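You operate a simulated robot arm through the tools that you are given. There is no shell and no other tool. Be economical: measure what you need, move in short steps, check, and stop when the job is done.

You are at the controls of a simulated two-armed robot. One attempt, no reset.

## Task
Pick up the paper cone from the top of the packing table with one hand, pass it to the other hand and put it on the top of the workbench.
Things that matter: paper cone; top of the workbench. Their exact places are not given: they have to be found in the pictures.

It is judged by the outcome, as a careful person would: the job done as asked, and still so three seconds after it is handed in. It fails if anything else is knocked over, pushed out of place, dropped, spilled or broken.

## Robot
Two 7-joint arms with two-finger parallel grippers on one trunk, on a base that drives. Base frame: it is fixed to the floor where the robot stands at the start and does not move with it; the origin is under the middle of the robot, x ahead of it, y to its left, z up; the surface under the hand at the start is at about z = 0.85. Units: m, degrees, N and s.
The left shoulder is at the start at [0.05, 0.168, 1.182], the right one opposite. With the tool pointing down near the work surface each hand reaches from about 0.18 to 0.66 m from the robot's upright axis, wherever it stands, measured 20 degrees to its own side. Places, roughly: paper cone (7x7x17 cm) [0.6, 0.1, 0.9]; top of the workbench [2.8, -2.9, 0.9]. Payload 1.57 kg a hand.
Tool frame (each hand has its own): the origin (TCP) lies between the finger pads and is the grasp point; the fingertips stand 0.03 m ahead of it; z points along the fingers, y is the line along which they close. The gripper opens to 0.08 m. The fingers are 0.017 m wide and 0.012 m thick; the gripper's body (0.04 by 0.082 m) begins 0.08 m behind the TCP.
Orientation is that of the tool frame in the base frame, as [roll, pitch, yaw] about the fixed x, y, z axes, in that order (R = Rz(yaw) Ry(pitch) Rx(roll)). With the fingers straight down and closing along the base's y, the tool's x points along the base's -x, its y along +y and its z along -z.

## Interface
- The arms move only by the tool step_arm. It takes "left_plan", "right_plan" or both (then of equal length, played together; a hand with none holds still); each is a list of rows, each a list of 7 numbers: the finger opening in m, from 0 to 0.08, then the shift along the tool's x, y, z in units of 400 mm (1.0 is 400 mm), then the turn, a rotation vector about the tool's x, y, z in units of 90 degrees (1.0 is 90 degrees). In form: [[fingers, dx, dy, dz, wx, wy, wz], ...]. A call has 1 to 20 rows; each row is the pose to reach, as a shift and turn from the pose commanded when the call began, along the tool's axes at that moment. A call with a number of a shift or a turn outside -1 to 1 is refused whole. A row lasts 0.2 s, in which the tool goes at most 0.05 m and 8.6 degrees; a call with a longer step from one row to the next is refused whole, and so is a gripper value outside its range. Where a pose cannot be reached the arm comes as near as it can. A force on the tool above 40 N (or 10 N above the force at the start of the call, whichever is more), or a blocked arm, ends the call early, and 0.2 s more pass. Each finger travels about 0.045 m/s and halts on what it meets, pressing with about 35 N; the grip force reading is that of the motor and also rises with nothing between the fingers. The clock runs only during rows and for 0.2 s after the last one: add rows that repeat a pose to give the fingers time. The reply holds the time, the measured pose of the TCP, the force on the tool along the base axes, the opening and the grip force, in the units named above and with some noise, with the torque about the TCP (base axes, N m) and any sound that the robot's microphone picked up, and new pictures: "show" is both (left out), scene, wrist or none (wrist: the cameras of the hands that moved).
- Cameras (640 x 400 px; columns grow to the right, rows downward): "scene" is now at [0.1261, 0.0213, 1.3951]; the picture's right is [0.24, -0.97, 0.00], its down [-0.53, -0.13, -0.84] and it looks along [0.81, 0.20, -0.55] (base axes); focal length 263 px, centre (320, 200). "left" rides on the left gripper at [0.072, 0.007, -0.122] in its tool frame; the picture's right is [-0.09, 1.00, 0.00], its down [-0.84, -0.08, -0.54] and it looks along [-0.54, -0.05, 0.84] (tool axes); focal length 238 px, centre (320, 200). "right" rides on the right gripper at [0.072, -0.007, -0.122] in its tool frame; the picture's right is [0.09, 1.00, 0.00], its down [-0.84, 0.08, -0.54] and it looks along [-0.54, 0.05, 0.84] (tool axes); focal length 238 px, centre (320, 200).
- raise_lower(by): slides the trunk up (or, below 0, down) by that many m; the arms and the scene camera ride with it, the base frame stays. It gives what a move gives, with no picture.
- drive_base(legs): drives the robot by 1 to 6 legs, each [ahead, left, turn to the left] in m, m and degrees, along the robot's own axes; the way and the turn of a leg run together, so that a leg with both is an arc; at most 1.5 m and 180 degrees a leg. The arms and the cameras ride along, it lands a little off, and it stops where it bumps. It gives what a move gives, and a new picture of the scene camera.
- aim_head(pan, tilt): turns the head with the scene camera to pan (to the left, within 80 degrees either way) and tilt (down, from -29 to 69), counted from straight ahead of the robot. It gives what a move gives, and a new picture of the scene camera.
- point_at(camera, pixels): for up to 12 pixels [column, row] of the newest picture of that camera ("zoom" is the newest enlarged one), the place [x, y, z] in the base frame of the surface seen there, good to about 0.002 m. No time passes.
- close_up(camera, box): a new picture of the part [left, top, right, bottom] of that camera's present view, enlarged. No time passes.
- sign_off(): hands the job in; it is judged then, once.

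Keep the steps short. Do not move on a guess: measure, check each grasp and each placing, and mend mistakes. In all there are 80 turns and 260 pictures (those below and enlarged ones count). Leave the grippers open and the arms clear of the work at the hand-in unless told otherwise, and finish with a single line.

The tools are called after "Call:" as name(argument=value, ...) on one line, values as JSON. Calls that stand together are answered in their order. step_arm: Moves the arms, as the interface text tells. Its arguments: {"type":"object","properties":{"left_plan":{"type":"array"},"right_plan":{"type":"array"},"show":{"type":"string","enum":["both","scene","wrist","none"]}},"required":[]} The other tools are called the same way: raise_lower (by) slides the trunk up or down; drive_base (legs) drives the base; aim_head (pan, tilt) turns the head that bears the scene camera; point_at (camera, pixels) gives the place of the surface under pixels of a picture; close_up (camera, box) takes an enlarged picture of a part of a camera's view; sign_off () hands the job in.

At the start:

```text
clock: 0.0
left_tcp_pos: [0.4912, 0.2856, 1.1338]
left_tcp_rot: [180.0, 0.0, -179.9]
left_wrist_force: [0.5, 0.9, -0.5]
left_wrist_torque: [0.02, 0.03, -0.02]
left_opening: 0.08
left_grip_force: 0.2
right_tcp_pos: [0.2818, -0.0478, 1.1813]
right_tcp_rot: [-180.0, 0.0, -180.0]
right_wrist_force: [-1.2, 0.8, 0.9]
right_wrist_torque: [0.01, 0.02, 0.02]
right_opening: 0.0799
right_grip_force: 0.1
trunk travel left (down, up): [-0.35, 0.093]
robot x, y, heading: [-0.0004, 0.0009, 0.0]
head pan, tilt: [14.1, 33.3]
```

scene: 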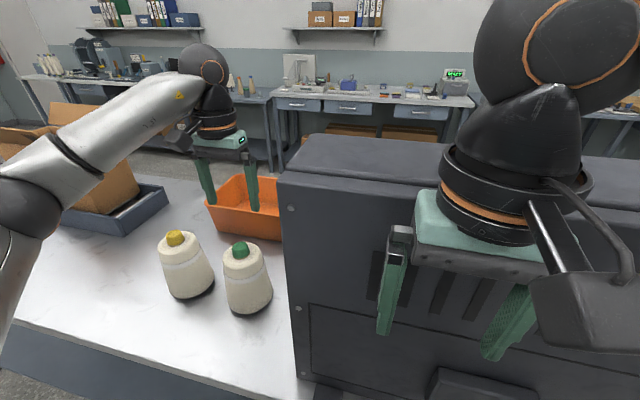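
right: 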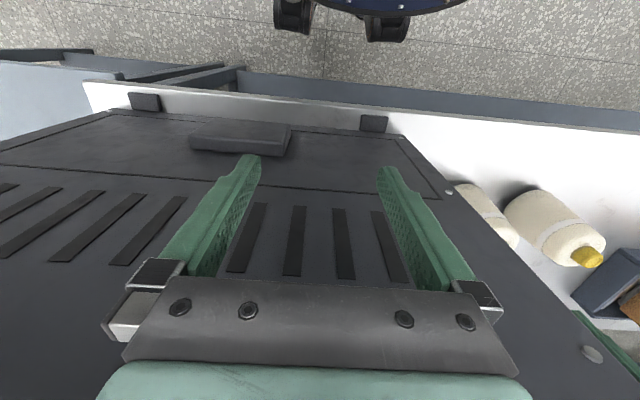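
left: 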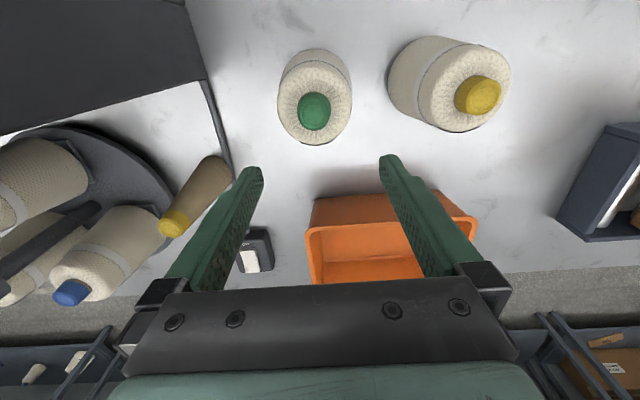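

The left camera shows a brown bare cone with a yellow tip at (195,195), beside the dark machine. It is probably the paper cone, so I'll measure it and its surroundings and take an enlarged view.

Call:
close_up(camera="left", box=[0, 100, 320, 300])

Call:
point_at(camera="left", pixels=[[173, 223], [190, 200], [212, 165], [255, 240], [320, 210], [208, 80], [185, 5], [130, 130], [70, 292], [210, 250], [315, 110], [225, 165]])

```text
2.00 times, centred on (160, 200) of left
```

zoom: 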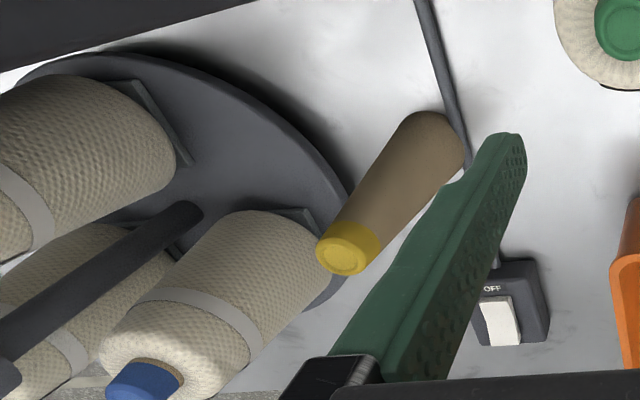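

```text
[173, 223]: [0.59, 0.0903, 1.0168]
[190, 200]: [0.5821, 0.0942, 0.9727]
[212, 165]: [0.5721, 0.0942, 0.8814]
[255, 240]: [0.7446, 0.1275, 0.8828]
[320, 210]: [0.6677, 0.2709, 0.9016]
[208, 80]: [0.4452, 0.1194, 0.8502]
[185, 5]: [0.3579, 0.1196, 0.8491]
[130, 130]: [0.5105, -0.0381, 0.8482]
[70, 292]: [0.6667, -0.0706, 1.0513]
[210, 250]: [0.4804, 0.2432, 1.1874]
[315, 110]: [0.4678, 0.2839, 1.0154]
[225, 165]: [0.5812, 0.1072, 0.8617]
```

The bare cone stands at about (0.59, 0.09), top z≈1.017, next to a turntable of yarn cones. Next I'll measure the machine's top and far edge and the tip of the cone more closely.

Call:
point_at(camera="zoom", pixels=[[320, 255], [345, 258], [375, 245], [348, 232], [345, 275], [420, 125], [290, 215], [250, 230], [340, 180], [300, 150], [190, 210], [110, 100]])

Call:
point_at(camera="scene", pixels=[[290, 175], [325, 142], [400, 165], [290, 200], [305, 380], [600, 180], [240, 250], [175, 240], [205, 285], [30, 320]])

```text
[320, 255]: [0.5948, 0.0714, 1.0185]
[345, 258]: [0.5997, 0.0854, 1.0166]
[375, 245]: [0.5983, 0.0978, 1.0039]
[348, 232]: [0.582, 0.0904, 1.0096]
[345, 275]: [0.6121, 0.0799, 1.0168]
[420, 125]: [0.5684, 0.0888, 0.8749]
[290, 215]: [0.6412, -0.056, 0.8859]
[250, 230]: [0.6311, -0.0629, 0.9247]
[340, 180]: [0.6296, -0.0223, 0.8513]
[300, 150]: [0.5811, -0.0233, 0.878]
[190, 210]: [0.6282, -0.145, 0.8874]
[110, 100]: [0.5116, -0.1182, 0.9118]
```

```text
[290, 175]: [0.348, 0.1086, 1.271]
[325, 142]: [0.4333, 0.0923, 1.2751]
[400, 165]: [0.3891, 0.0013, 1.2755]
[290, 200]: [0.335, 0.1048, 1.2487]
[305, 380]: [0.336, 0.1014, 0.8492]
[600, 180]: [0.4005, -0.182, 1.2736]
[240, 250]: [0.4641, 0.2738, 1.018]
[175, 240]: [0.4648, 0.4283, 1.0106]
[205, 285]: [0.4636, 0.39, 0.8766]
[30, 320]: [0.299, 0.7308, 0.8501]
```

The machine is a tall panel (x 0.335–0.435, y<0.109, top 1.275). The cone is behind it at about (0.600, 0.087). I'll bring the left hand forward first, then sideways above the cone, at the present height (tips at 1.10, above everything there).

Call:
step_arm(left_plan=[[0.08, -0.09, 0, 0, 0, 0, 0], [0.08, -0.18, 0, 0, 0, 0, 0], [0.08, -0.27, 0, 0, 0, 0, 0], [0.08, -0.27, -0.1, 0, 0, 0, 0], [0.08, -0.27, -0.2, 0, 0, 0, 0], [0.08, -0.27, -0.3, 0, 0, 0, 0], [0.08, -0.27, -0.3, 0, 0, 0, 0]])

```text
clock: 1.6
left_tcp_pos: [0.6024, 0.1636, 1.1392]
left_tcp_rot: [-180.0, 0.0, -179.8]
left_wrist_force: [-0.2, -0.4, 0.4]
left_wrist_torque: [-0.02, 0.01, 0.03]
left_opening: 0.0801
left_grip_force: 0.1
left hand out of reach, approached as far as the arm can: row 3
right_tcp_pos: [0.2802, -0.047, 1.1797]
right_tcp_rot: [-179.9, -0.1, -180.0]
right_wrist_force: [0.2, -0.2, -0.3]
right_wrist_torque: [-0.01, 0.0, 0.03]
right_opening: 0.0797
right_grip_force: 0.1
trunk travel left (down, up): [-0.35, 0.093]
robot x, y, heading: [-0.0025, 0.0009, -0.1]
head pan, tilt: [14.1, 33.3]
```

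scene: 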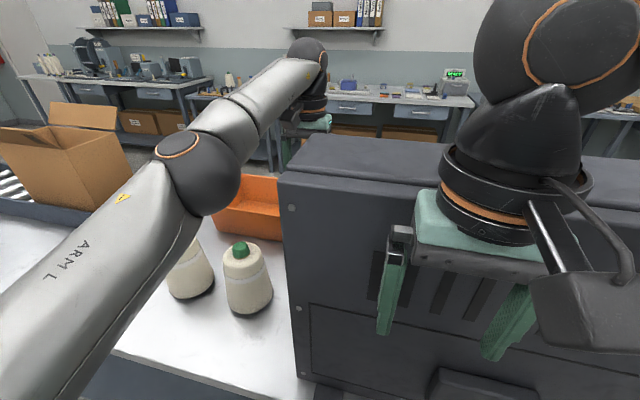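
left: 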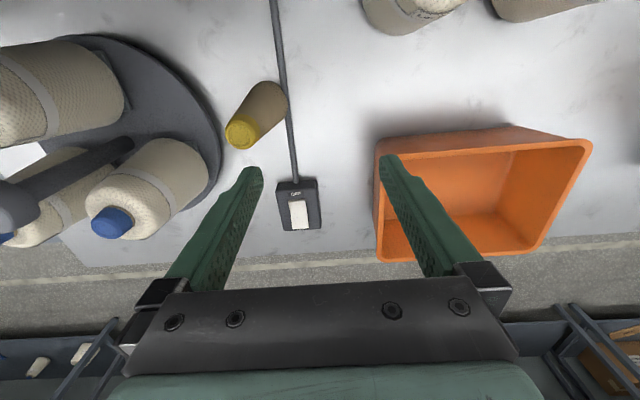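

The arm is close to stretched. I'll check where the elbow and forearm are relative to the yarn cones, and where the cone is now.

Call:
point_at(camera="scene", pixels=[[205, 200], [180, 150], [230, 170], [215, 130], [260, 100], [305, 95], [100, 240], [240, 250]])

Call:
point_at(camera="left", pixels=[[240, 133], [228, 133], [254, 136], [240, 146], [275, 105], [272, 88], [110, 222], [300, 180]])

```text
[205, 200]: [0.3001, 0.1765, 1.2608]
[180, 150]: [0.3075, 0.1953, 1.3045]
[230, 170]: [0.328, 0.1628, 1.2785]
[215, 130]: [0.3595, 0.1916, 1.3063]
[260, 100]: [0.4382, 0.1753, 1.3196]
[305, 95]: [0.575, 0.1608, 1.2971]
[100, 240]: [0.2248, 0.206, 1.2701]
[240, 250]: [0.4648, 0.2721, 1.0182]
```

```text
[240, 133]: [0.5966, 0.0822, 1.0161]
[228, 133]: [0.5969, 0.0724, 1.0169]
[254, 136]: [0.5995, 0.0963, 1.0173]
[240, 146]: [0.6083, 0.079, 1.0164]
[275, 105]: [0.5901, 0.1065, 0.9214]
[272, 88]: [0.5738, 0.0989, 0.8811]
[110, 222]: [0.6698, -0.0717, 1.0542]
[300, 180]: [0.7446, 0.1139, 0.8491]
```

The arm is nearly straight and its forearm runs beside the panel edge. Going further right from here would rub the panel. Shifting the base to the left would let the left hand come in diagonally with the tool tilted. I'll first measure the space on the left: carton, tray, table edge.

Call:
point_at(camera="scene", pixels=[[60, 150], [80, 105], [125, 190], [25, 150], [5, 130], [85, 200], [125, 352], [50, 215], [185, 260], [110, 125]])

Call:
step_arm(left_plan=[[0.08, 0, 0.1, 0, 0, 0, 0], [0.08, 0, 0.2, 0, 0, 0, 0], [0.08, 0.1, 0.25, -0.03, 0, 0, 0], [0.08, 0.2, 0.25, -0.06, 0, 0, 0], [0.08, 0.3, 0.25, -0.1, 0, 0, 0], [0.08, 0.4, 0.25, -0.1, 0, 0, 0]], show="scene")

```text
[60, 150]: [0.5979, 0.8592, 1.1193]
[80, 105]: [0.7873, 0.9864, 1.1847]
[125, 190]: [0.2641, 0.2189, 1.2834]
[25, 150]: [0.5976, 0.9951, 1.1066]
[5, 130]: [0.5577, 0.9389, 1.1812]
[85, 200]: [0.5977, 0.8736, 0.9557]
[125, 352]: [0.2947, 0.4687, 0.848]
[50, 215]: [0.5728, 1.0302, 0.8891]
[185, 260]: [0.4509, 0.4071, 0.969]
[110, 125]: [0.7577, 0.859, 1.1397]
```

```text
clock: 3.0
left_tcp_pos: [0.4401, 0.2648, 1.1773]
left_tcp_rot: [-179.9, 0.0, -179.9]
left_wrist_force: [0.5, -0.3, 0.3]
left_wrist_torque: [0.05, -0.01, 0.0]
left_opening: 0.0801
left_grip_force: 0.1
right_tcp_pos: [0.2806, -0.0474, 1.1809]
right_tcp_rot: [180.0, 0.0, 180.0]
right_wrist_force: [0.4, 0.2, 0.2]
right_wrist_torque: [-0.02, 0.03, 0.03]
right_opening: 0.0801
right_grip_force: 0.1
trunk travel left (down, up): [-0.35, 0.093]
robot x, y, heading: [-0.0007, -0.0008, 0.1]
head pan, tilt: [14.1, 33.3]
```

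scene: 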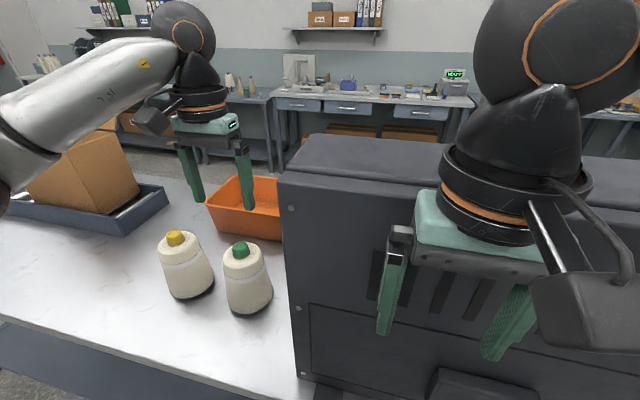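

The carton is far (y≥0.86), so there is room. I'll drive back a little, left 0.18, then forward again, so the right hand stays clear of the panel.

Call:
drive_base(legs=[[-0.06, 0, 0], [0, 0.18, 0], [0.06, 0, 0]])

```text
clock: 6.4
left_tcp_pos: [0.4403, 0.4473, 1.1756]
left_tcp_rot: [-179.9, 0.0, -179.9]
left_wrist_force: [-0.4, 0.5, -0.1]
left_wrist_torque: [0.0, 0.01, -0.02]
left_opening: 0.08
left_grip_force: 0.0
right_tcp_pos: [0.2829, 0.1357, 1.1806]
right_tcp_rot: [180.0, 0.0, -179.9]
right_wrist_force: [0.2, 0.5, -0.2]
right_wrist_torque: [0.03, 0.05, 0.0]
right_opening: 0.08
right_grip_force: 0.0
trunk travel left (down, up): [-0.35, 0.093]
robot x, y, heading: [0.0031, 0.1836, 0.2]
head pan, tilt: [14.1, 33.3]
```

scene: 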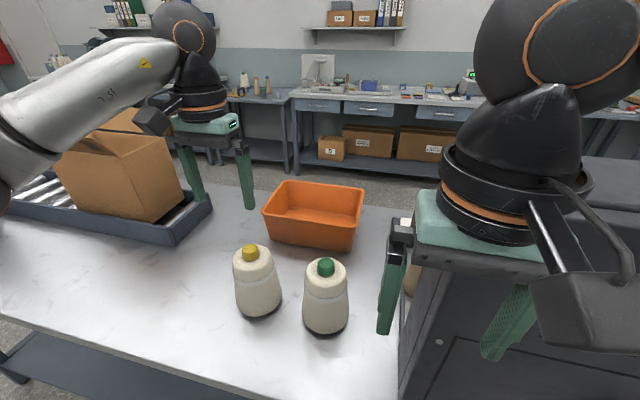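

The base landed as wanted. Now I'll move the right hand 0.12 m to the right, in front of the panel at its current distance, and tilt the left tool in place. It will end 45° forward and 25° to the right.

Call:
step_arm(left_plan=[[0.08, 0, 0, 0, 0.0156, -0.0703, 0.0376], [0.08, 0, 0, 0, 0.0311, -0.1406, 0.0751], [0.08, 0, 0, 0, 0.0467, -0.2109, 0.1127], [0.08, 0, 0, 0, 0.0623, -0.2811, 0.1503], [0.08, 0, 0, 0, 0.0779, -0.3514, 0.1879], [0.08, 0, 0, 0, 0.0934, -0.4217, 0.2254], [0.08, 0, 0, 0, 0.109, -0.492, 0.263], [0.08, 0, 0, 0, 0.109, -0.492, 0.263]], right_plan=[[0.08, 0.02, -0.05, 0, 0, 0, 0], [0.08, 0.03, -0.1, 0, 0, 0, 0], [0.08, 0.03, -0.15, 0, 0, 0, 0], [0.08, 0.03, -0.2, 0, 0, 0, 0], [0.08, 0.03, -0.25, 0, 0, 0, 0], [0.08, 0.03, -0.3, 0, 0, 0, 0], [0.08, 0.03, -0.3, 0, 0, 0, 0], [0.08, 0.03, -0.3, 0, 0, 0, 0]])

```text
clock: 8.2
left_tcp_pos: [0.4403, 0.4463, 1.1762]
left_tcp_rot: [179.9, 45.1, 155.0]
left_wrist_force: [0.0, 0.2, -0.3]
left_wrist_torque: [0.0, -0.01, 0.04]
left_opening: 0.0799
left_grip_force: 0.0
right_tcp_pos: [0.2669, 0.014, 1.1802]
right_tcp_rot: [179.9, 0.0, -179.9]
right_wrist_force: [-0.7, -0.7, -0.3]
right_wrist_torque: [0.0, -0.02, 0.01]
right_opening: 0.08
right_grip_force: 0.1
trunk travel left (down, up): [-0.35, 0.093]
robot x, y, heading: [0.0007, 0.1841, 0.0]
head pan, tilt: [14.1, 33.3]
```

scene: 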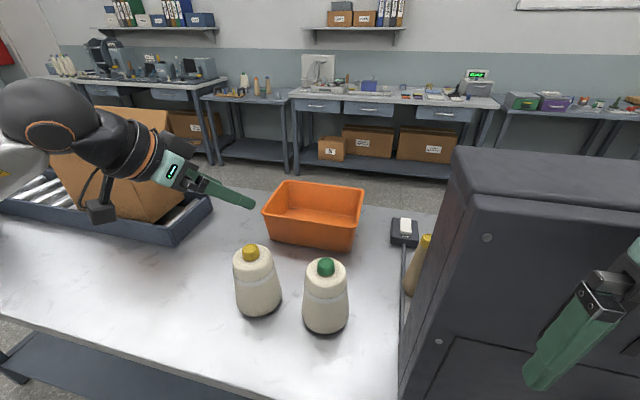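
right: 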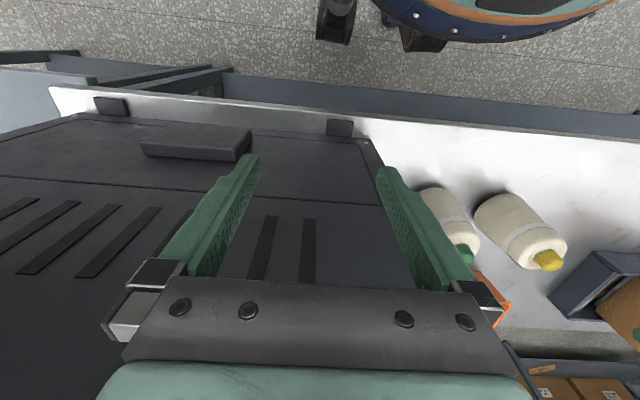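
left: 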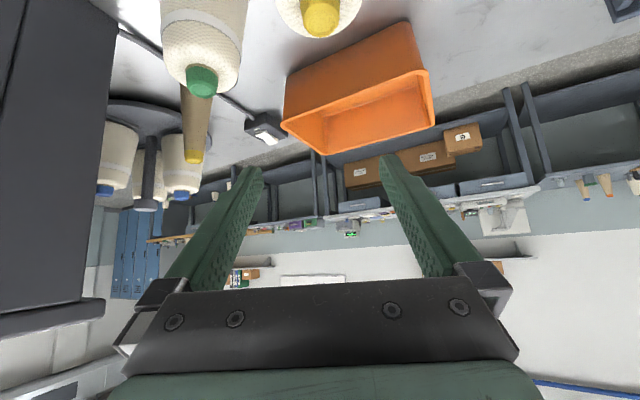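

The cone is now visible beside the panel and the hand has room. To keep 10 cm from the panel corner I'll use a 45° approach from the left. That means turning the tool 20° further and moving to a stand-off 12 cm before the grasp point.

Call:
step_arm(left_plan=[[0.08, -0.0246, -0.0715, 0.0714, 0.0196, 0, 0.0196], [0.08, -0.0491, -0.143, 0.1428, 0.0393, 0, 0.0393], [0.08, -0.0737, -0.2145, 0.2141, 0.0589, 0, 0.0589], [0.08, -0.0983, -0.286, 0.2855, 0.0785, 0, 0.0785], [0.08, -0.1228, -0.3575, 0.3569, 0.098, 0, 0.098], [0.08, -0.1474, -0.429, 0.4283, 0.118, 0, 0.118], [0.08, -0.1719, -0.5005, 0.4996, 0.137, 0, 0.137], [0.08, -0.1965, -0.572, 0.571, 0.157, 0, 0.157], [0.08, -0.1965, -0.572, 0.571, 0.157, 0, 0.157]])

```text
clock: 10.2
left_tcp_pos: [0.5406, 0.1473, 1.075]
left_tcp_rot: [179.9, 45.1, 135.0]
left_wrist_force: [1.0, -0.4, -0.7]
left_wrist_torque: [-0.01, 0.0, 0.0]
left_opening: 0.0801
left_grip_force: 0.1
right_tcp_pos: [0.2671, 0.0134, 1.1806]
right_tcp_rot: [179.9, 0.0, -179.9]
right_wrist_force: [0.0, -0.9, -0.9]
right_wrist_torque: [0.02, 0.02, 0.01]
right_opening: 0.08
right_grip_force: 0.0
trunk travel left (down, up): [-0.35, 0.093]
robot x, y, heading: [0.0022, 0.1843, 0.1]
head pan, tilt: [14.1, 33.3]
```

scene: 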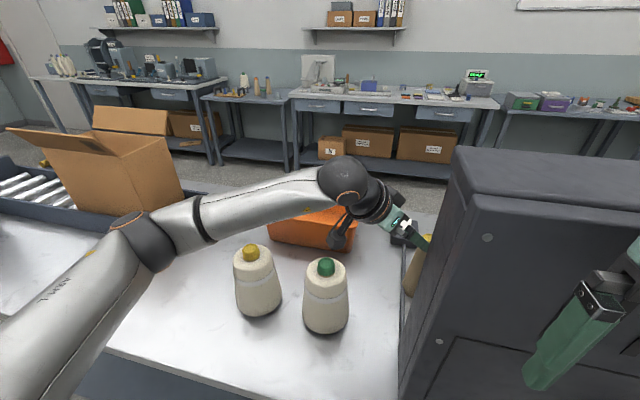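
left: 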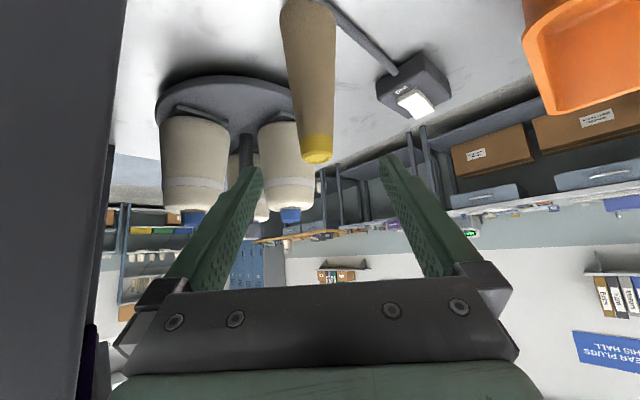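

The tool lines up with the cone: its tip is at column 318 and the tool axis projects to about (319,192). I'll measure the cone surface and the forearm's height over the yarn cones before closing in.

Call:
point_at(camera="left", pixels=[[317, 157], [302, 152], [331, 152], [314, 120], [290, 100], [334, 100], [312, 90], [310, 50], [290, 215]])

Call:
point_at(camera="scene", pixels=[[150, 255], [200, 235], [260, 215], [320, 195], [345, 180], [340, 240], [430, 240]])

```text
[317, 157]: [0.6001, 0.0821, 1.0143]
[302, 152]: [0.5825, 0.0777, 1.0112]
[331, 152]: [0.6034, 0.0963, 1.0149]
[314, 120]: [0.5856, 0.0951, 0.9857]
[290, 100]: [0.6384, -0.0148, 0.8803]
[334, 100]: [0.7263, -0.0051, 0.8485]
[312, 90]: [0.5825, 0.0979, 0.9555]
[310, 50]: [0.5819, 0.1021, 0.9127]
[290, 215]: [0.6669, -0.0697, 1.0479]
```

```text
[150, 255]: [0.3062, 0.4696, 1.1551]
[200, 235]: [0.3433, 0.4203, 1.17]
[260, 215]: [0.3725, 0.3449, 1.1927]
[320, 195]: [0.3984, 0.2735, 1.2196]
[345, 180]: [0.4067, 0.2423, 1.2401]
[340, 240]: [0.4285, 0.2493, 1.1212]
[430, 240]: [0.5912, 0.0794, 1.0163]
```

Cone axis is at about (0.599, 0.083), so the grasp point is z≈0.99. I'll advance 60 % of the way and check the clearance over the green yarn cone.

Call:
step_arm(left_plan=[[0.08, -0.003, -0.005, 0.06, 0, 0, 0], [0.08, -0.005, -0.01, 0.12, 0, 0, 0], [0.08, -0.007, -0.0105, 0.18, 0, 0, 0]])

Call:
close_up(camera="scene", box=[260, 140, 480, 340])

```text
clock: 11.0
left_tcp_pos: [0.5749, 0.1084, 1.0224]
left_tcp_rot: [-180.0, 45.0, 135.2]
left_wrist_force: [-1.0, 0.3, 0.5]
left_wrist_torque: [-0.01, -0.01, 0.01]
left_opening: 0.08
left_grip_force: 0.0
right_tcp_pos: [0.2666, 0.0135, 1.1796]
right_tcp_rot: [-179.9, 0.0, -179.8]
right_wrist_force: [-0.7, 0.0, -1.3]
right_wrist_torque: [0.0, 0.03, 0.0]
right_opening: 0.0801
right_grip_force: 0.0
trunk travel left (down, up): [-0.35, 0.093]
robot x, y, heading: [0.0018, 0.1794, -0.0]
head pan, tilt: [14.1, 33.3]
```

scene: 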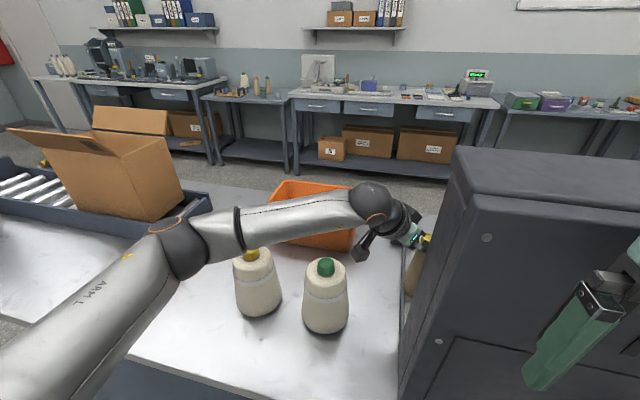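
left: 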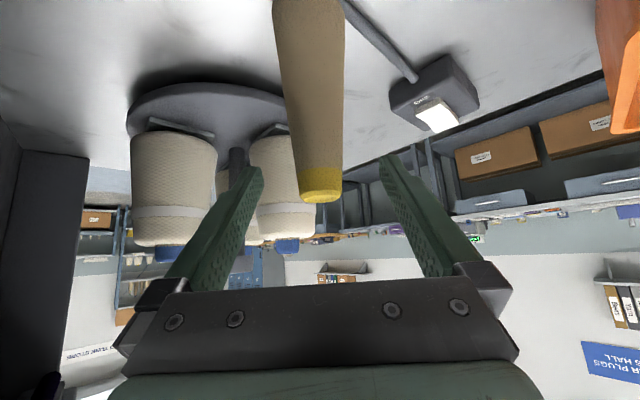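

```text
2.00 times, centred on (370, 240) of scene
```

zoom: 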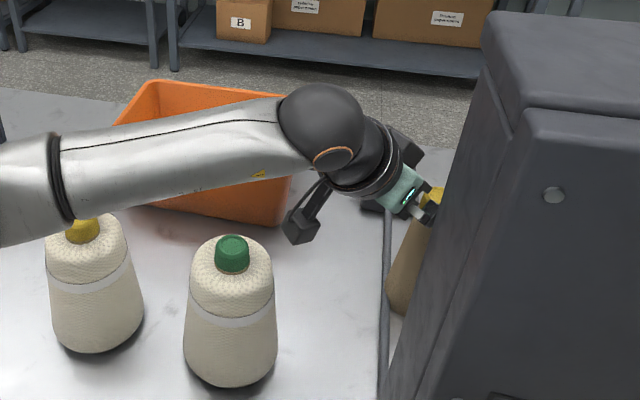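

The cone sits between the fingers. I'll measure heights of forearm and bracket near the yarn cones.

Call:
point_at(camera="zoom", pixels=[[298, 230], [80, 205], [150, 195], [230, 185], [270, 172], [80, 170], [232, 245], [85, 228], [40, 235], [440, 195]])

```text
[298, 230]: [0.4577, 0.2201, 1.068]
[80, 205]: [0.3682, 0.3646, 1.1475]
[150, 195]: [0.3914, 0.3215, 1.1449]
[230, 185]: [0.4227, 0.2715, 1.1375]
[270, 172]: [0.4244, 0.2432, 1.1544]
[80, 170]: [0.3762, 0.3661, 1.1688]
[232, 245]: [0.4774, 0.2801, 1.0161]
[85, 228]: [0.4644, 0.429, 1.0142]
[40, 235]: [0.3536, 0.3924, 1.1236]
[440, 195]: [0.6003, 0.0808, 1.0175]
```

Clearances are fine: the bracket will end at about 1.04, 8 cm from the green cone, and the forearm is above 1.07. I'll advance the remaining 4.6 cm and close.

Call:
step_arm(left_plan=[[0.08, 0, 0, 0.04, 0, 0, 0], [0.08, -0.004, -0.002, 0.08, 0, 0, 0], [0.08, -0.007, -0.002, 0.115, 0, 0, 0], [0.08, -0.007, -0.002, 0.115, 0, 0, 0]])

```text
clock: 12.0
left_tcp_pos: [0.5998, 0.082, 0.9904]
left_tcp_rot: [-180.0, 45.1, 135.1]
left_wrist_force: [-0.1, -0.1, -0.5]
left_wrist_torque: [0.01, -0.02, -0.04]
left_opening: 0.0799
left_grip_force: 0.1
right_tcp_pos: [0.2665, 0.0141, 1.1804]
right_tcp_rot: [180.0, 0.1, -179.9]
right_wrist_force: [0.0, -0.3, 0.1]
right_wrist_torque: [0.0, 0.03, -0.02]
right_opening: 0.0799
right_grip_force: 0.0
trunk travel left (down, up): [-0.35, 0.093]
robot x, y, heading: [0.0016, 0.1816, 0.1]
head pan, tilt: [14.1, 33.3]
```

scene: 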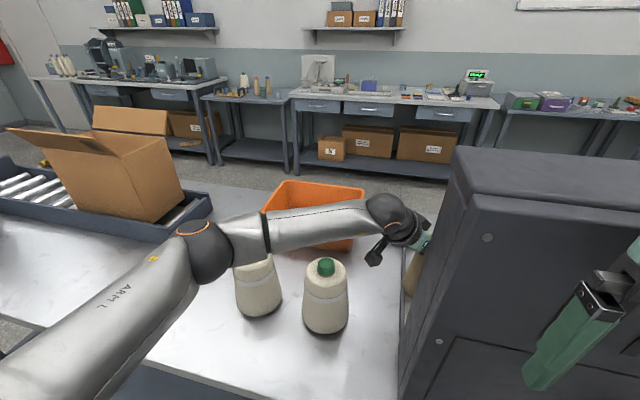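
left: 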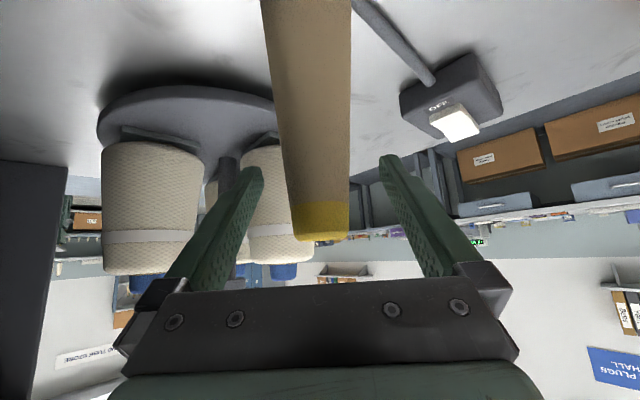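

The cone is centred between the pads. Closing the left gripper.

Call:
step_arm(left_plan=[[0.06, 0, 0, 0, 0, 0, 0], [0.045, 0, 0, 0, 0, 0, 0], [0.03, 0, 0, 0, 0, 0, 0], [0.03, 0, 0, 0, 0, 0, 0], [0.03, 0, 0, 0, 0, 0, 0]], show="wrist")

Call:
point_at(camera="scene", pixels=[[205, 275], [215, 255], [260, 245], [375, 258], [330, 235]])

```text
clock: 13.2
left_tcp_pos: [0.5984, 0.0822, 0.9912]
left_tcp_rot: [180.0, 45.0, 135.1]
left_wrist_force: [0.0, -1.3, -0.2]
left_wrist_torque: [-0.04, -0.06, -0.03]
left_opening: 0.0386
left_grip_force: 34.9
right_tcp_pos: [0.2662, 0.0149, 1.1816]
right_tcp_rot: [-180.0, -0.1, -179.9]
right_wrist_force: [-0.1, 0.0, -0.3]
right_wrist_torque: [-0.01, 0.02, -0.02]
right_opening: 0.0802
right_grip_force: 0.2
trunk travel left (down, up): [-0.35, 0.093]
robot x, y, heading: [0.0036, 0.1835, 0.2]
head pan, tilt: [14.1, 33.3]
```

left: 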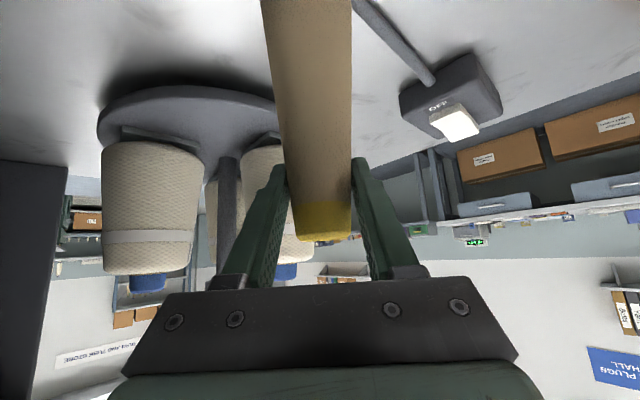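

```text
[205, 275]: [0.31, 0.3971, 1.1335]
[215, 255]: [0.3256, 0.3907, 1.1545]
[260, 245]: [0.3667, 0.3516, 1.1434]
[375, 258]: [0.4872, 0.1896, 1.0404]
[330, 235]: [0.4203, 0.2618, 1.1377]
```

Gripped at 0.0386 m with 35 N. Now lifting straight up 0.23 m.

Call:
step_arm(left_plan=[[0.03, -0.035, 0, -0.035, 0, 0, 0], [0.03, -0.1, 0, -0.1, 0, 0, 0], [0.03, -0.18, 0, -0.18, 0, 0, 0], [0.03, -0.26, 0, -0.26, 0, 0, 0], [0.03, -0.34, 0, -0.34, 0, 0, 0], [0.03, -0.4066, 0, -0.4066, 0, 0, 0], [0.03, -0.4066, 0, -0.4066, 0, 0, 0]])

```text
clock: 14.8
left_tcp_pos: [0.6017, 0.0806, 1.2219]
left_tcp_rot: [180.0, 44.9, 135.1]
left_wrist_force: [0.2, 0.3, 0.0]
left_wrist_torque: [-0.05, 0.02, 0.0]
left_opening: 0.0389
left_grip_force: 35.6
right_tcp_pos: [0.2664, 0.015, 1.1803]
right_tcp_rot: [180.0, -0.1, -179.9]
right_wrist_force: [-0.3, -0.3, 0.5]
right_wrist_torque: [0.05, 0.0, 0.01]
right_opening: 0.0798
right_grip_force: 0.1
trunk travel left (down, up): [-0.35, 0.093]
robot x, y, heading: [-0.0015, 0.1826, 0.4]
head pan, tilt: [14.1, 33.3]
```

scene: 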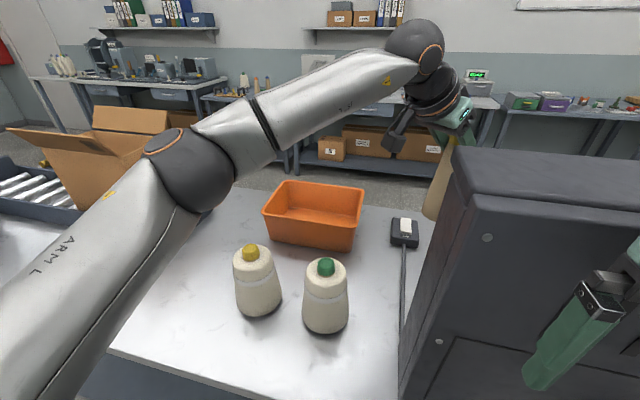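
left: 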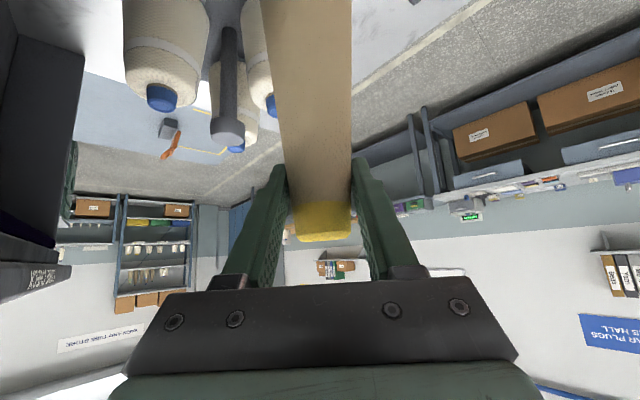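

Cone is held, with its bottom at about 1.08. I'll withdraw it back and left over the free table.

Call:
step_arm(left_plan=[[0.03, 0.07, 0.0275, -0.07, 0, 0, 0], [0.03, 0.14, 0.055, -0.14, 0, 0, 0], [0.03, 0.21, 0.083, -0.21, 0, 0, 0], [0.03, 0.28, 0.111, -0.28, 0, 0, 0], [0.03, 0.35, 0.139, -0.35, 0, 0, 0], [0.03, 0.42, 0.166, -0.42, 0, 0, 0], [0.03, 0.49, 0.194, -0.49, 0, 0, 0], [0.03, 0.56, 0.222, -0.56, 0, 0, 0], [0.03, 0.625, 0.2475, -0.625, 0, 0, 0], [0.03, 0.625, 0.2475, -0.625, 0, 0, 0]])

```text
clock: 17.0
left_tcp_pos: [0.4197, 0.3994, 1.221]
left_tcp_rot: [179.8, 45.0, 135.0]
left_wrist_force: [0.3, 0.5, -1.0]
left_wrist_torque: [0.01, 0.02, 0.01]
left_opening: 0.0385
left_grip_force: 34.7
right_tcp_pos: [0.2671, 0.0141, 1.1814]
right_tcp_rot: [-180.0, -0.1, -179.9]
right_wrist_force: [-1.1, -0.2, 0.2]
right_wrist_torque: [0.0, -0.01, -0.03]
right_opening: 0.0797
right_grip_force: 0.1
trunk travel left (down, up): [-0.35, 0.093]
robot x, y, heading: [0.0012, 0.1847, 0.2]
head pan, tilt: [14.1, 33.3]
```

scene: 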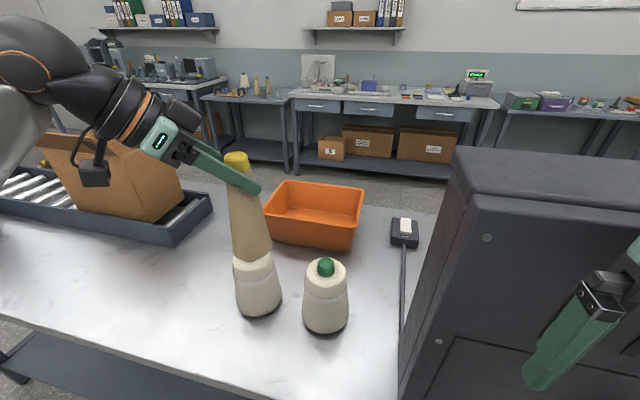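
left: 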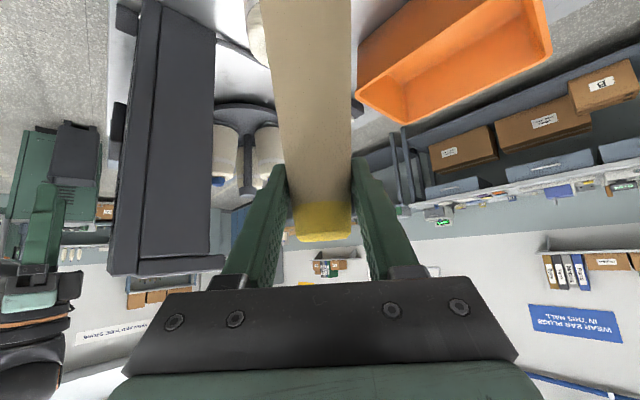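

The cone is held upright and clear. I'll back away from the table for the hand-over and then look to the right for the workbench.

Call:
drive_base(legs=[[-0.4, 0, 0]])

Call:
aim_head(pan=-60, tilt=15)

Call:
aim_head(pan=-20, tilt=15)

```text
clock: 19.4
left_tcp_pos: [0.0349, 0.3943, 1.2211]
left_tcp_rot: [180.0, 45.1, 134.1]
left_wrist_force: [0.4, -0.5, -0.8]
left_wrist_torque: [0.03, -0.04, 0.03]
left_opening: 0.0386
left_grip_force: 35.2
right_tcp_pos: [-0.1255, 0.0112, 1.1812]
right_tcp_rot: [-179.9, 0.0, 179.2]
right_wrist_force: [0.1, 0.2, 0.7]
right_wrist_torque: [0.0, -0.02, 0.0]
right_opening: 0.0801
right_grip_force: 0.0
trunk travel left (down, up): [-0.35, 0.093]
robot x, y, heading: [-0.3897, 0.1876, -0.9]
head pan, tilt: [14.1, 33.3]
```

scene: 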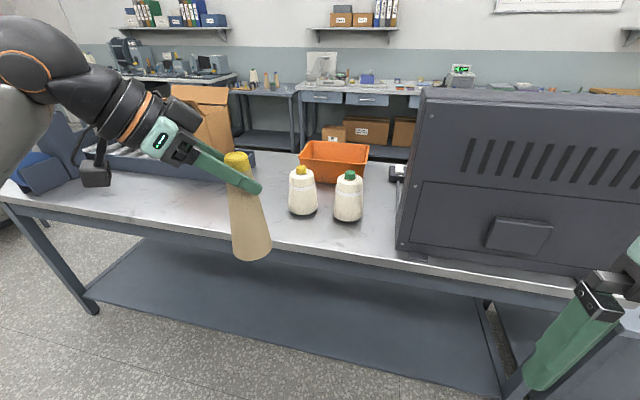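

```text
clock: 20.9
left_tcp_pos: [0.0336, 0.3959, 1.2211]
left_tcp_rot: [180.0, 45.0, 134.1]
left_wrist_force: [-0.5, 1.0, -1.0]
left_wrist_torque: [0.0, 0.02, 0.02]
left_opening: 0.0384
left_grip_force: 34.9
right_tcp_pos: [-0.1248, 0.0128, 1.1803]
right_tcp_rot: [-180.0, 0.1, 179.0]
right_wrist_force: [-0.2, -0.2, -0.4]
right_wrist_torque: [0.05, 0.04, -0.03]
right_opening: 0.0799
right_grip_force: 0.1
trunk travel left (down, up): [-0.35, 0.093]
robot x, y, heading: [-0.3887, 0.1886, -0.8]
head pan, tilt: [-60.0, 15.0]
```

scene: 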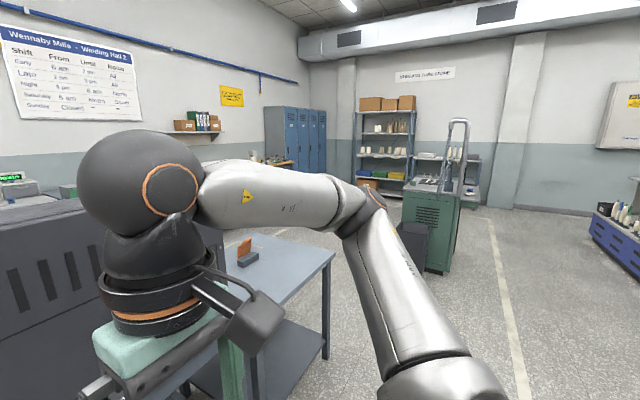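

```text
clock: 22.0
left_tcp_pos: [0.0335, 0.3945, 1.2208]
left_tcp_rot: [-179.9, 45.0, 134.1]
left_wrist_force: [-0.7, 0.5, -0.6]
left_wrist_torque: [-0.01, -0.01, 0.04]
left_opening: 0.0383
left_grip_force: 34.8
right_tcp_pos: [-0.1261, 0.0127, 1.1805]
right_tcp_rot: [180.0, 0.0, 179.1]
right_wrist_force: [0.0, 0.0, 0.3]
right_wrist_torque: [-0.02, -0.04, 0.02]
right_opening: 0.0801
right_grip_force: 0.0
trunk travel left (down, up): [-0.35, 0.093]
robot x, y, heading: [-0.3867, 0.1874, -0.8]
head pan, tilt: [-20.0, 15.0]
```

scene: 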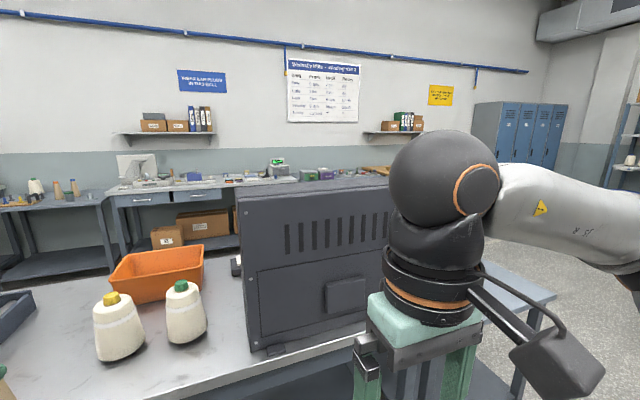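

Cone is held well. I'll aim the head at the hand-over area. The left hand brings the cone to the middle, and the right hand tilts to point forward-left (35° down), 15 cm away from the lower part of the cone.

Call:
aim_head(pan=0, tilt=33)

Call:
step_arm(left_plan=[[0.03, -0.022, -0.0197, 0.05, 0, 0, 0], [0.03, -0.044, -0.0393, 0.1, 0, 0, 0], [0.03, -0.067, -0.059, 0.15, 0, 0, 0], [0.03, -0.089, -0.0787, 0.2, 0, 0, 0], [0.03, -0.111, -0.0983, 0.25, 0, 0, 0], [0.03, -0.133, -0.118, 0.3, 0, 0, 0], [0.03, -0.156, -0.1377, 0.35, 0, 0, 0], [0.03, -0.178, -0.1573, 0.4, 0, 0, 0], [0.03, -0.2, -0.177, 0.45, 0, 0, 0], [0.03, -0.2, -0.177, 0.45, 0, 0, 0]], right_plan=[[0.08, -0.0419, 0.0328, 0.0083, -0.0266, -0.0643, -0.0511], [0.08, -0.0839, 0.0656, 0.0167, -0.0532, -0.1285, -0.1022], [0.08, -0.1258, 0.0983, 0.025, -0.0799, -0.1928, -0.1534], [0.08, -0.1678, 0.1311, 0.0333, -0.1065, -0.2571, -0.2045], [0.08, -0.2097, 0.1639, 0.0417, -0.1331, -0.3213, -0.2556], [0.08, -0.2517, 0.1967, 0.05, -0.1597, -0.3856, -0.3067], [0.08, -0.2936, 0.2294, 0.0583, -0.1864, -0.4499, -0.3579], [0.08, -0.3356, 0.2622, 0.0667, -0.213, -0.5141, -0.409], [0.08, -0.3775, 0.295, 0.075, -0.2396, -0.5784, -0.4601], [0.08, -0.3775, 0.295, 0.075, -0.2396, -0.5784, -0.4601]])

```text
clock: 22.8
left_tcp_pos: [0.0352, 0.3956, 1.2218]
left_tcp_rot: [179.9, 44.9, 134.0]
left_wrist_force: [0.1, -0.1, 0.4]
left_wrist_torque: [-0.02, 0.01, 0.05]
left_opening: 0.0386
left_grip_force: 35.1
right_tcp_pos: [-0.1263, 0.0128, 1.1811]
right_tcp_rot: [-180.0, 0.0, 179.1]
right_wrist_force: [0.0, -0.4, 0.3]
right_wrist_torque: [0.0, -0.04, -0.02]
right_opening: 0.08
right_grip_force: 0.0
trunk travel left (down, up): [-0.35, 0.093]
robot x, y, heading: [-0.3873, 0.1865, -1.0]
head pan, tilt: [0.0, 33.0]
```

scene: 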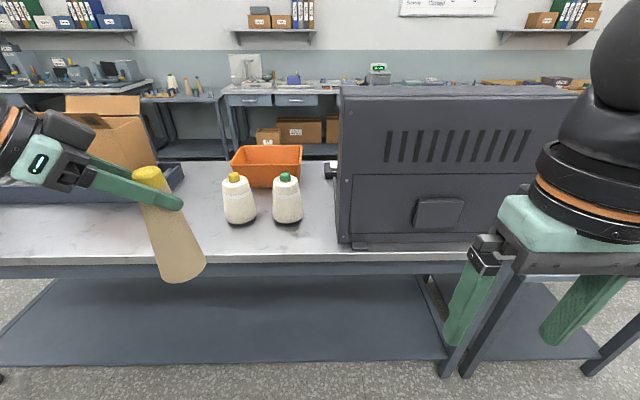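

```text
clock: 25.0
left_tcp_pos: [0.1117, 0.2146, 1.1512]
left_tcp_rot: [180.0, 45.0, 134.3]
left_wrist_force: [0.4, -0.3, -0.4]
left_wrist_torque: [-0.02, -0.01, -0.01]
left_opening: 0.0385
left_grip_force: 35.0
right_tcp_pos: [0.0272, 0.1276, 1.1511]
right_tcp_rot: [-179.9, 55.2, -135.9]
right_wrist_force: [-0.5, -0.4, -0.5]
right_wrist_torque: [0.03, -0.02, 0.03]
right_opening: 0.0803
right_grip_force: 0.0
trunk travel left (down, up): [-0.35, 0.093]
robot x, y, heading: [-0.3868, 0.1845, -0.5]
head pan, tilt: [0.0, 33.0]
```

scene: 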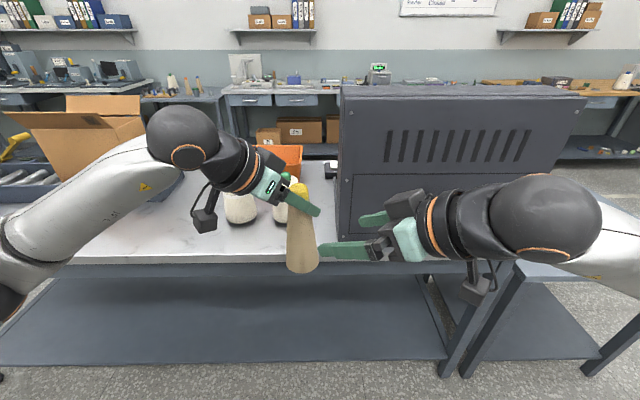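
right: 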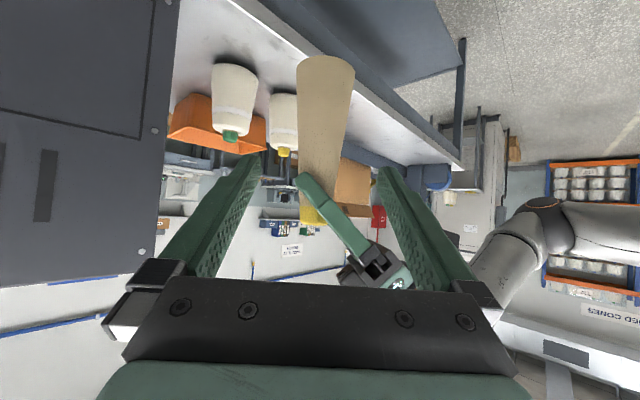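
left: 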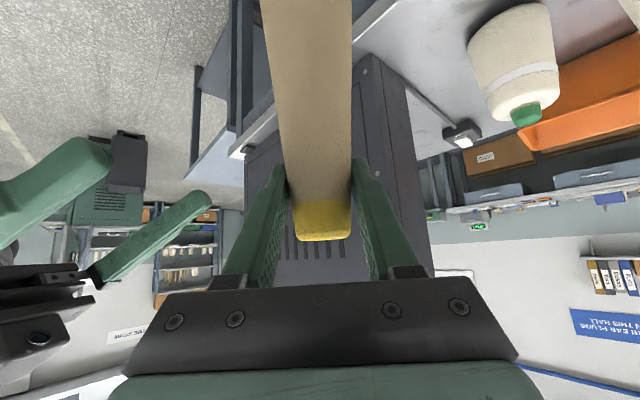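

Both hands are placed well. I'll measure the cone's lower part in the right camera.

Call:
point_at(camera="right", pixels=[[327, 62], [325, 90], [323, 120], [305, 90], [345, 90], [321, 150], [300, 78], [350, 80]])

Call:
point_at(camera="scene", pixels=[[302, 268], [302, 255], [301, 235], [300, 190]])

```text
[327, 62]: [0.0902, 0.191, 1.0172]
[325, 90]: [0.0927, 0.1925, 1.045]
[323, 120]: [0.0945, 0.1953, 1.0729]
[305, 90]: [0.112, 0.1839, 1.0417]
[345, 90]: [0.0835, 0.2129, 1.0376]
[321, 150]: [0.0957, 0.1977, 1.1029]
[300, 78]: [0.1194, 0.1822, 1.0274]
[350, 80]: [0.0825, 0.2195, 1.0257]
```

```text
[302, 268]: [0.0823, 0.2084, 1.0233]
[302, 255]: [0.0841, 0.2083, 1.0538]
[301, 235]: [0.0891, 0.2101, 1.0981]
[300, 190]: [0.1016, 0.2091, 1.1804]
```

Cone axis is (0.1125, 0.2145) with its bottom at 1.012. The right grasp point is z≈1.07, 14.6 cm straight ahead of the tool. Advancing the right hand.

Call:
step_arm(right_plan=[[0.08, -0.002, 0.003, 0.08, 0, 0, 0], [0.08, -0.005, 0.006, 0.16, 0, 0, 0], [0.08, -0.0075, 0.0075, 0.24, 0, 0, 0], [0.08, -0.0075, 0.0075, 0.31, 0, 0, 0], [0.08, -0.0075, 0.0075, 0.3655, 0, 0, 0], [0.08, -0.0075, 0.0075, 0.3655, 0, 0, 0]])

```text
clock: 26.4
left_tcp_pos: [0.1118, 0.2145, 1.1501]
left_tcp_rot: [-180.0, 45.0, 134.1]
left_wrist_force: [0.3, -1.1, -0.5]
left_wrist_torque: [0.0, 0.01, -0.03]
left_opening: 0.0384
left_grip_force: 35.0
right_tcp_pos: [0.1126, 0.2152, 1.0692]
right_tcp_rot: [-179.9, 55.1, -135.9]
right_wrist_force: [0.7, 0.0, 0.1]
right_wrist_torque: [-0.02, -0.03, 0.01]
right_opening: 0.08
right_grip_force: 0.1
trunk travel left (down, up): [-0.35, 0.093]
robot x, y, heading: [-0.3864, 0.1864, -1.0]
head pan, tilt: [0.0, 33.0]
```

scene: 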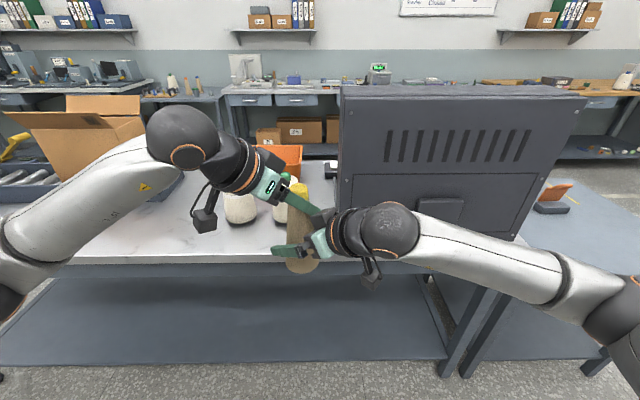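
right: 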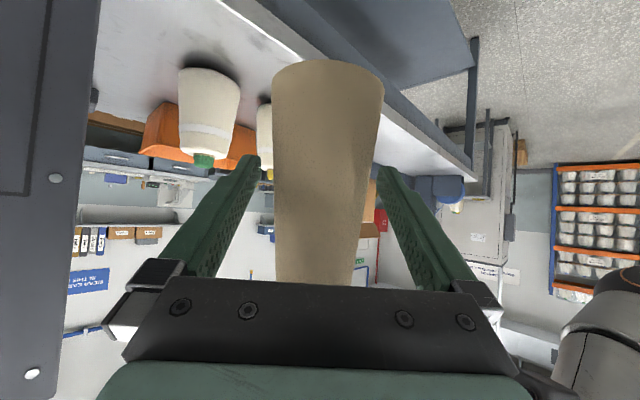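

The cone is between the right pads, centred. Closing the right gripper while the left holds.

Call:
step_arm(right_plan=[[0.065, 0, 0, 0, 0, 0, 0], [0.055, 0, 0, 0, 0, 0, 0], [0.045, 0, 0, 0, 0, 0, 0], [0.04, 0, 0, 0, 0, 0, 0], [0.04, 0, 0, 0, 0, 0, 0]])

```text
clock: 27.6
left_tcp_pos: [0.1115, 0.2137, 1.1518]
left_tcp_rot: [180.0, 45.1, 134.1]
left_wrist_force: [-0.1, -1.4, 0.8]
left_wrist_torque: [-0.11, -0.04, 0.0]
left_opening: 0.0383
left_grip_force: 35.1
right_tcp_pos: [0.1141, 0.2139, 1.07]
right_tcp_rot: [-180.0, 55.0, -135.8]
right_wrist_force: [-0.7, 1.2, 0.0]
right_wrist_torque: [-0.03, 0.02, -0.01]
right_opening: 0.0541
right_grip_force: 35.0
trunk travel left (down, up): [-0.35, 0.093]
robot x, y, heading: [-0.3906, 0.1843, -1.0]
head pan, tilt: [0.0, 33.0]
```

scene: 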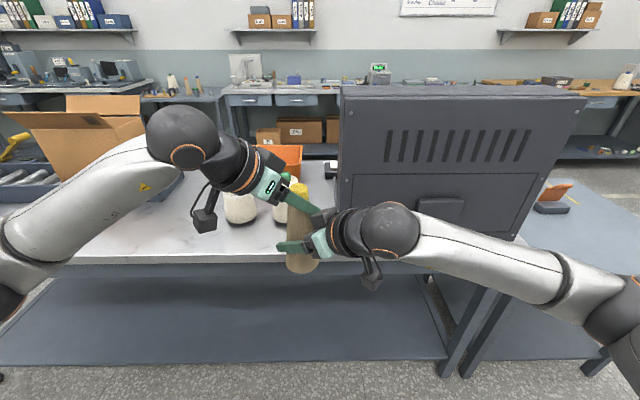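
right: 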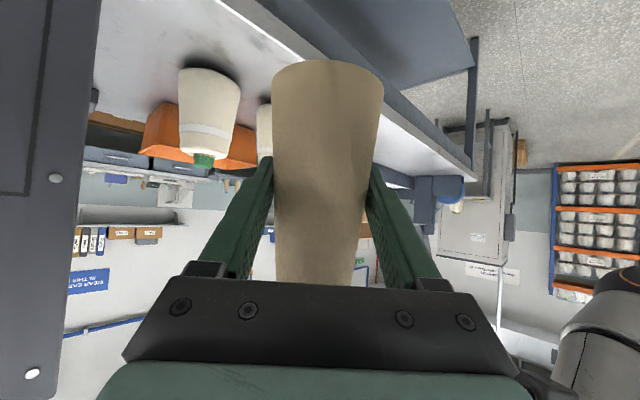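

The right hand grips it at 0.054 m with 35 N. I'll open the left and draw it straight back along its fingers.

Call:
step_arm(left_plan=[[0.05, 0, 0, 0, 0, 0, 0], [0.065, 0, 0, 0, 0, 0, 0], [0.08, 0, 0, 0, 0, 0, 0], [0.08, 0, 0, 0, 0, 0, 0], [0.08, 0, 0, -0.05, 0, 0, 0], [0.08, 0, 0, -0.12, 0, 0, 0], [0.08, 0, 0, -0.2, 0, 0, 0], [0.08, 0, 0, -0.3, 0, 0, 0], [0.08, 0, 0, -0.4, 0, 0, 0]])

```text
clock: 29.6
left_tcp_pos: [0.0324, 0.2945, 1.2619]
left_tcp_rot: [-179.9, 45.0, 134.2]
left_wrist_force: [-0.5, -0.5, -0.1]
left_wrist_torque: [0.0, 0.0, -0.01]
left_opening: 0.0801
left_grip_force: 0.0
right_tcp_pos: [0.1129, 0.2139, 1.069]
right_tcp_rot: [179.9, 55.0, -135.9]
right_wrist_force: [0.9, -0.5, -0.5]
right_wrist_torque: [0.01, 0.0, -0.02]
right_opening: 0.0542
right_grip_force: 34.4
trunk travel left (down, up): [-0.35, 0.093]
robot x, y, heading: [-0.3878, 0.1857, -0.6]
head pan, tilt: [0.0, 33.0]
```

scene: 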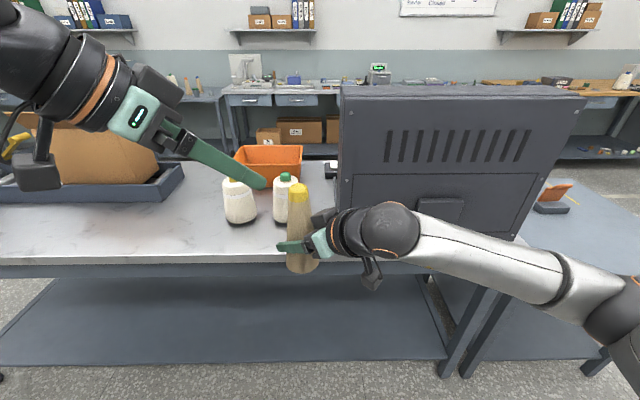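
left: 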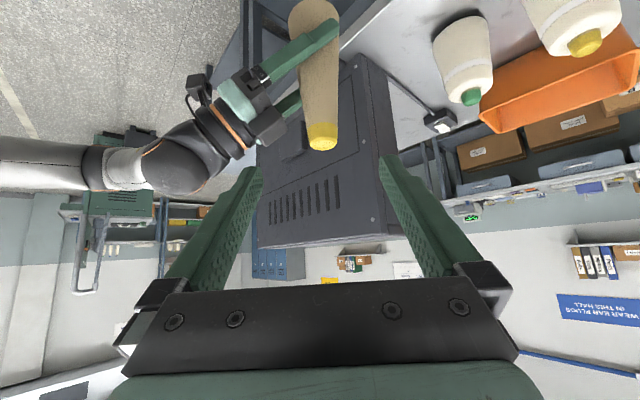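

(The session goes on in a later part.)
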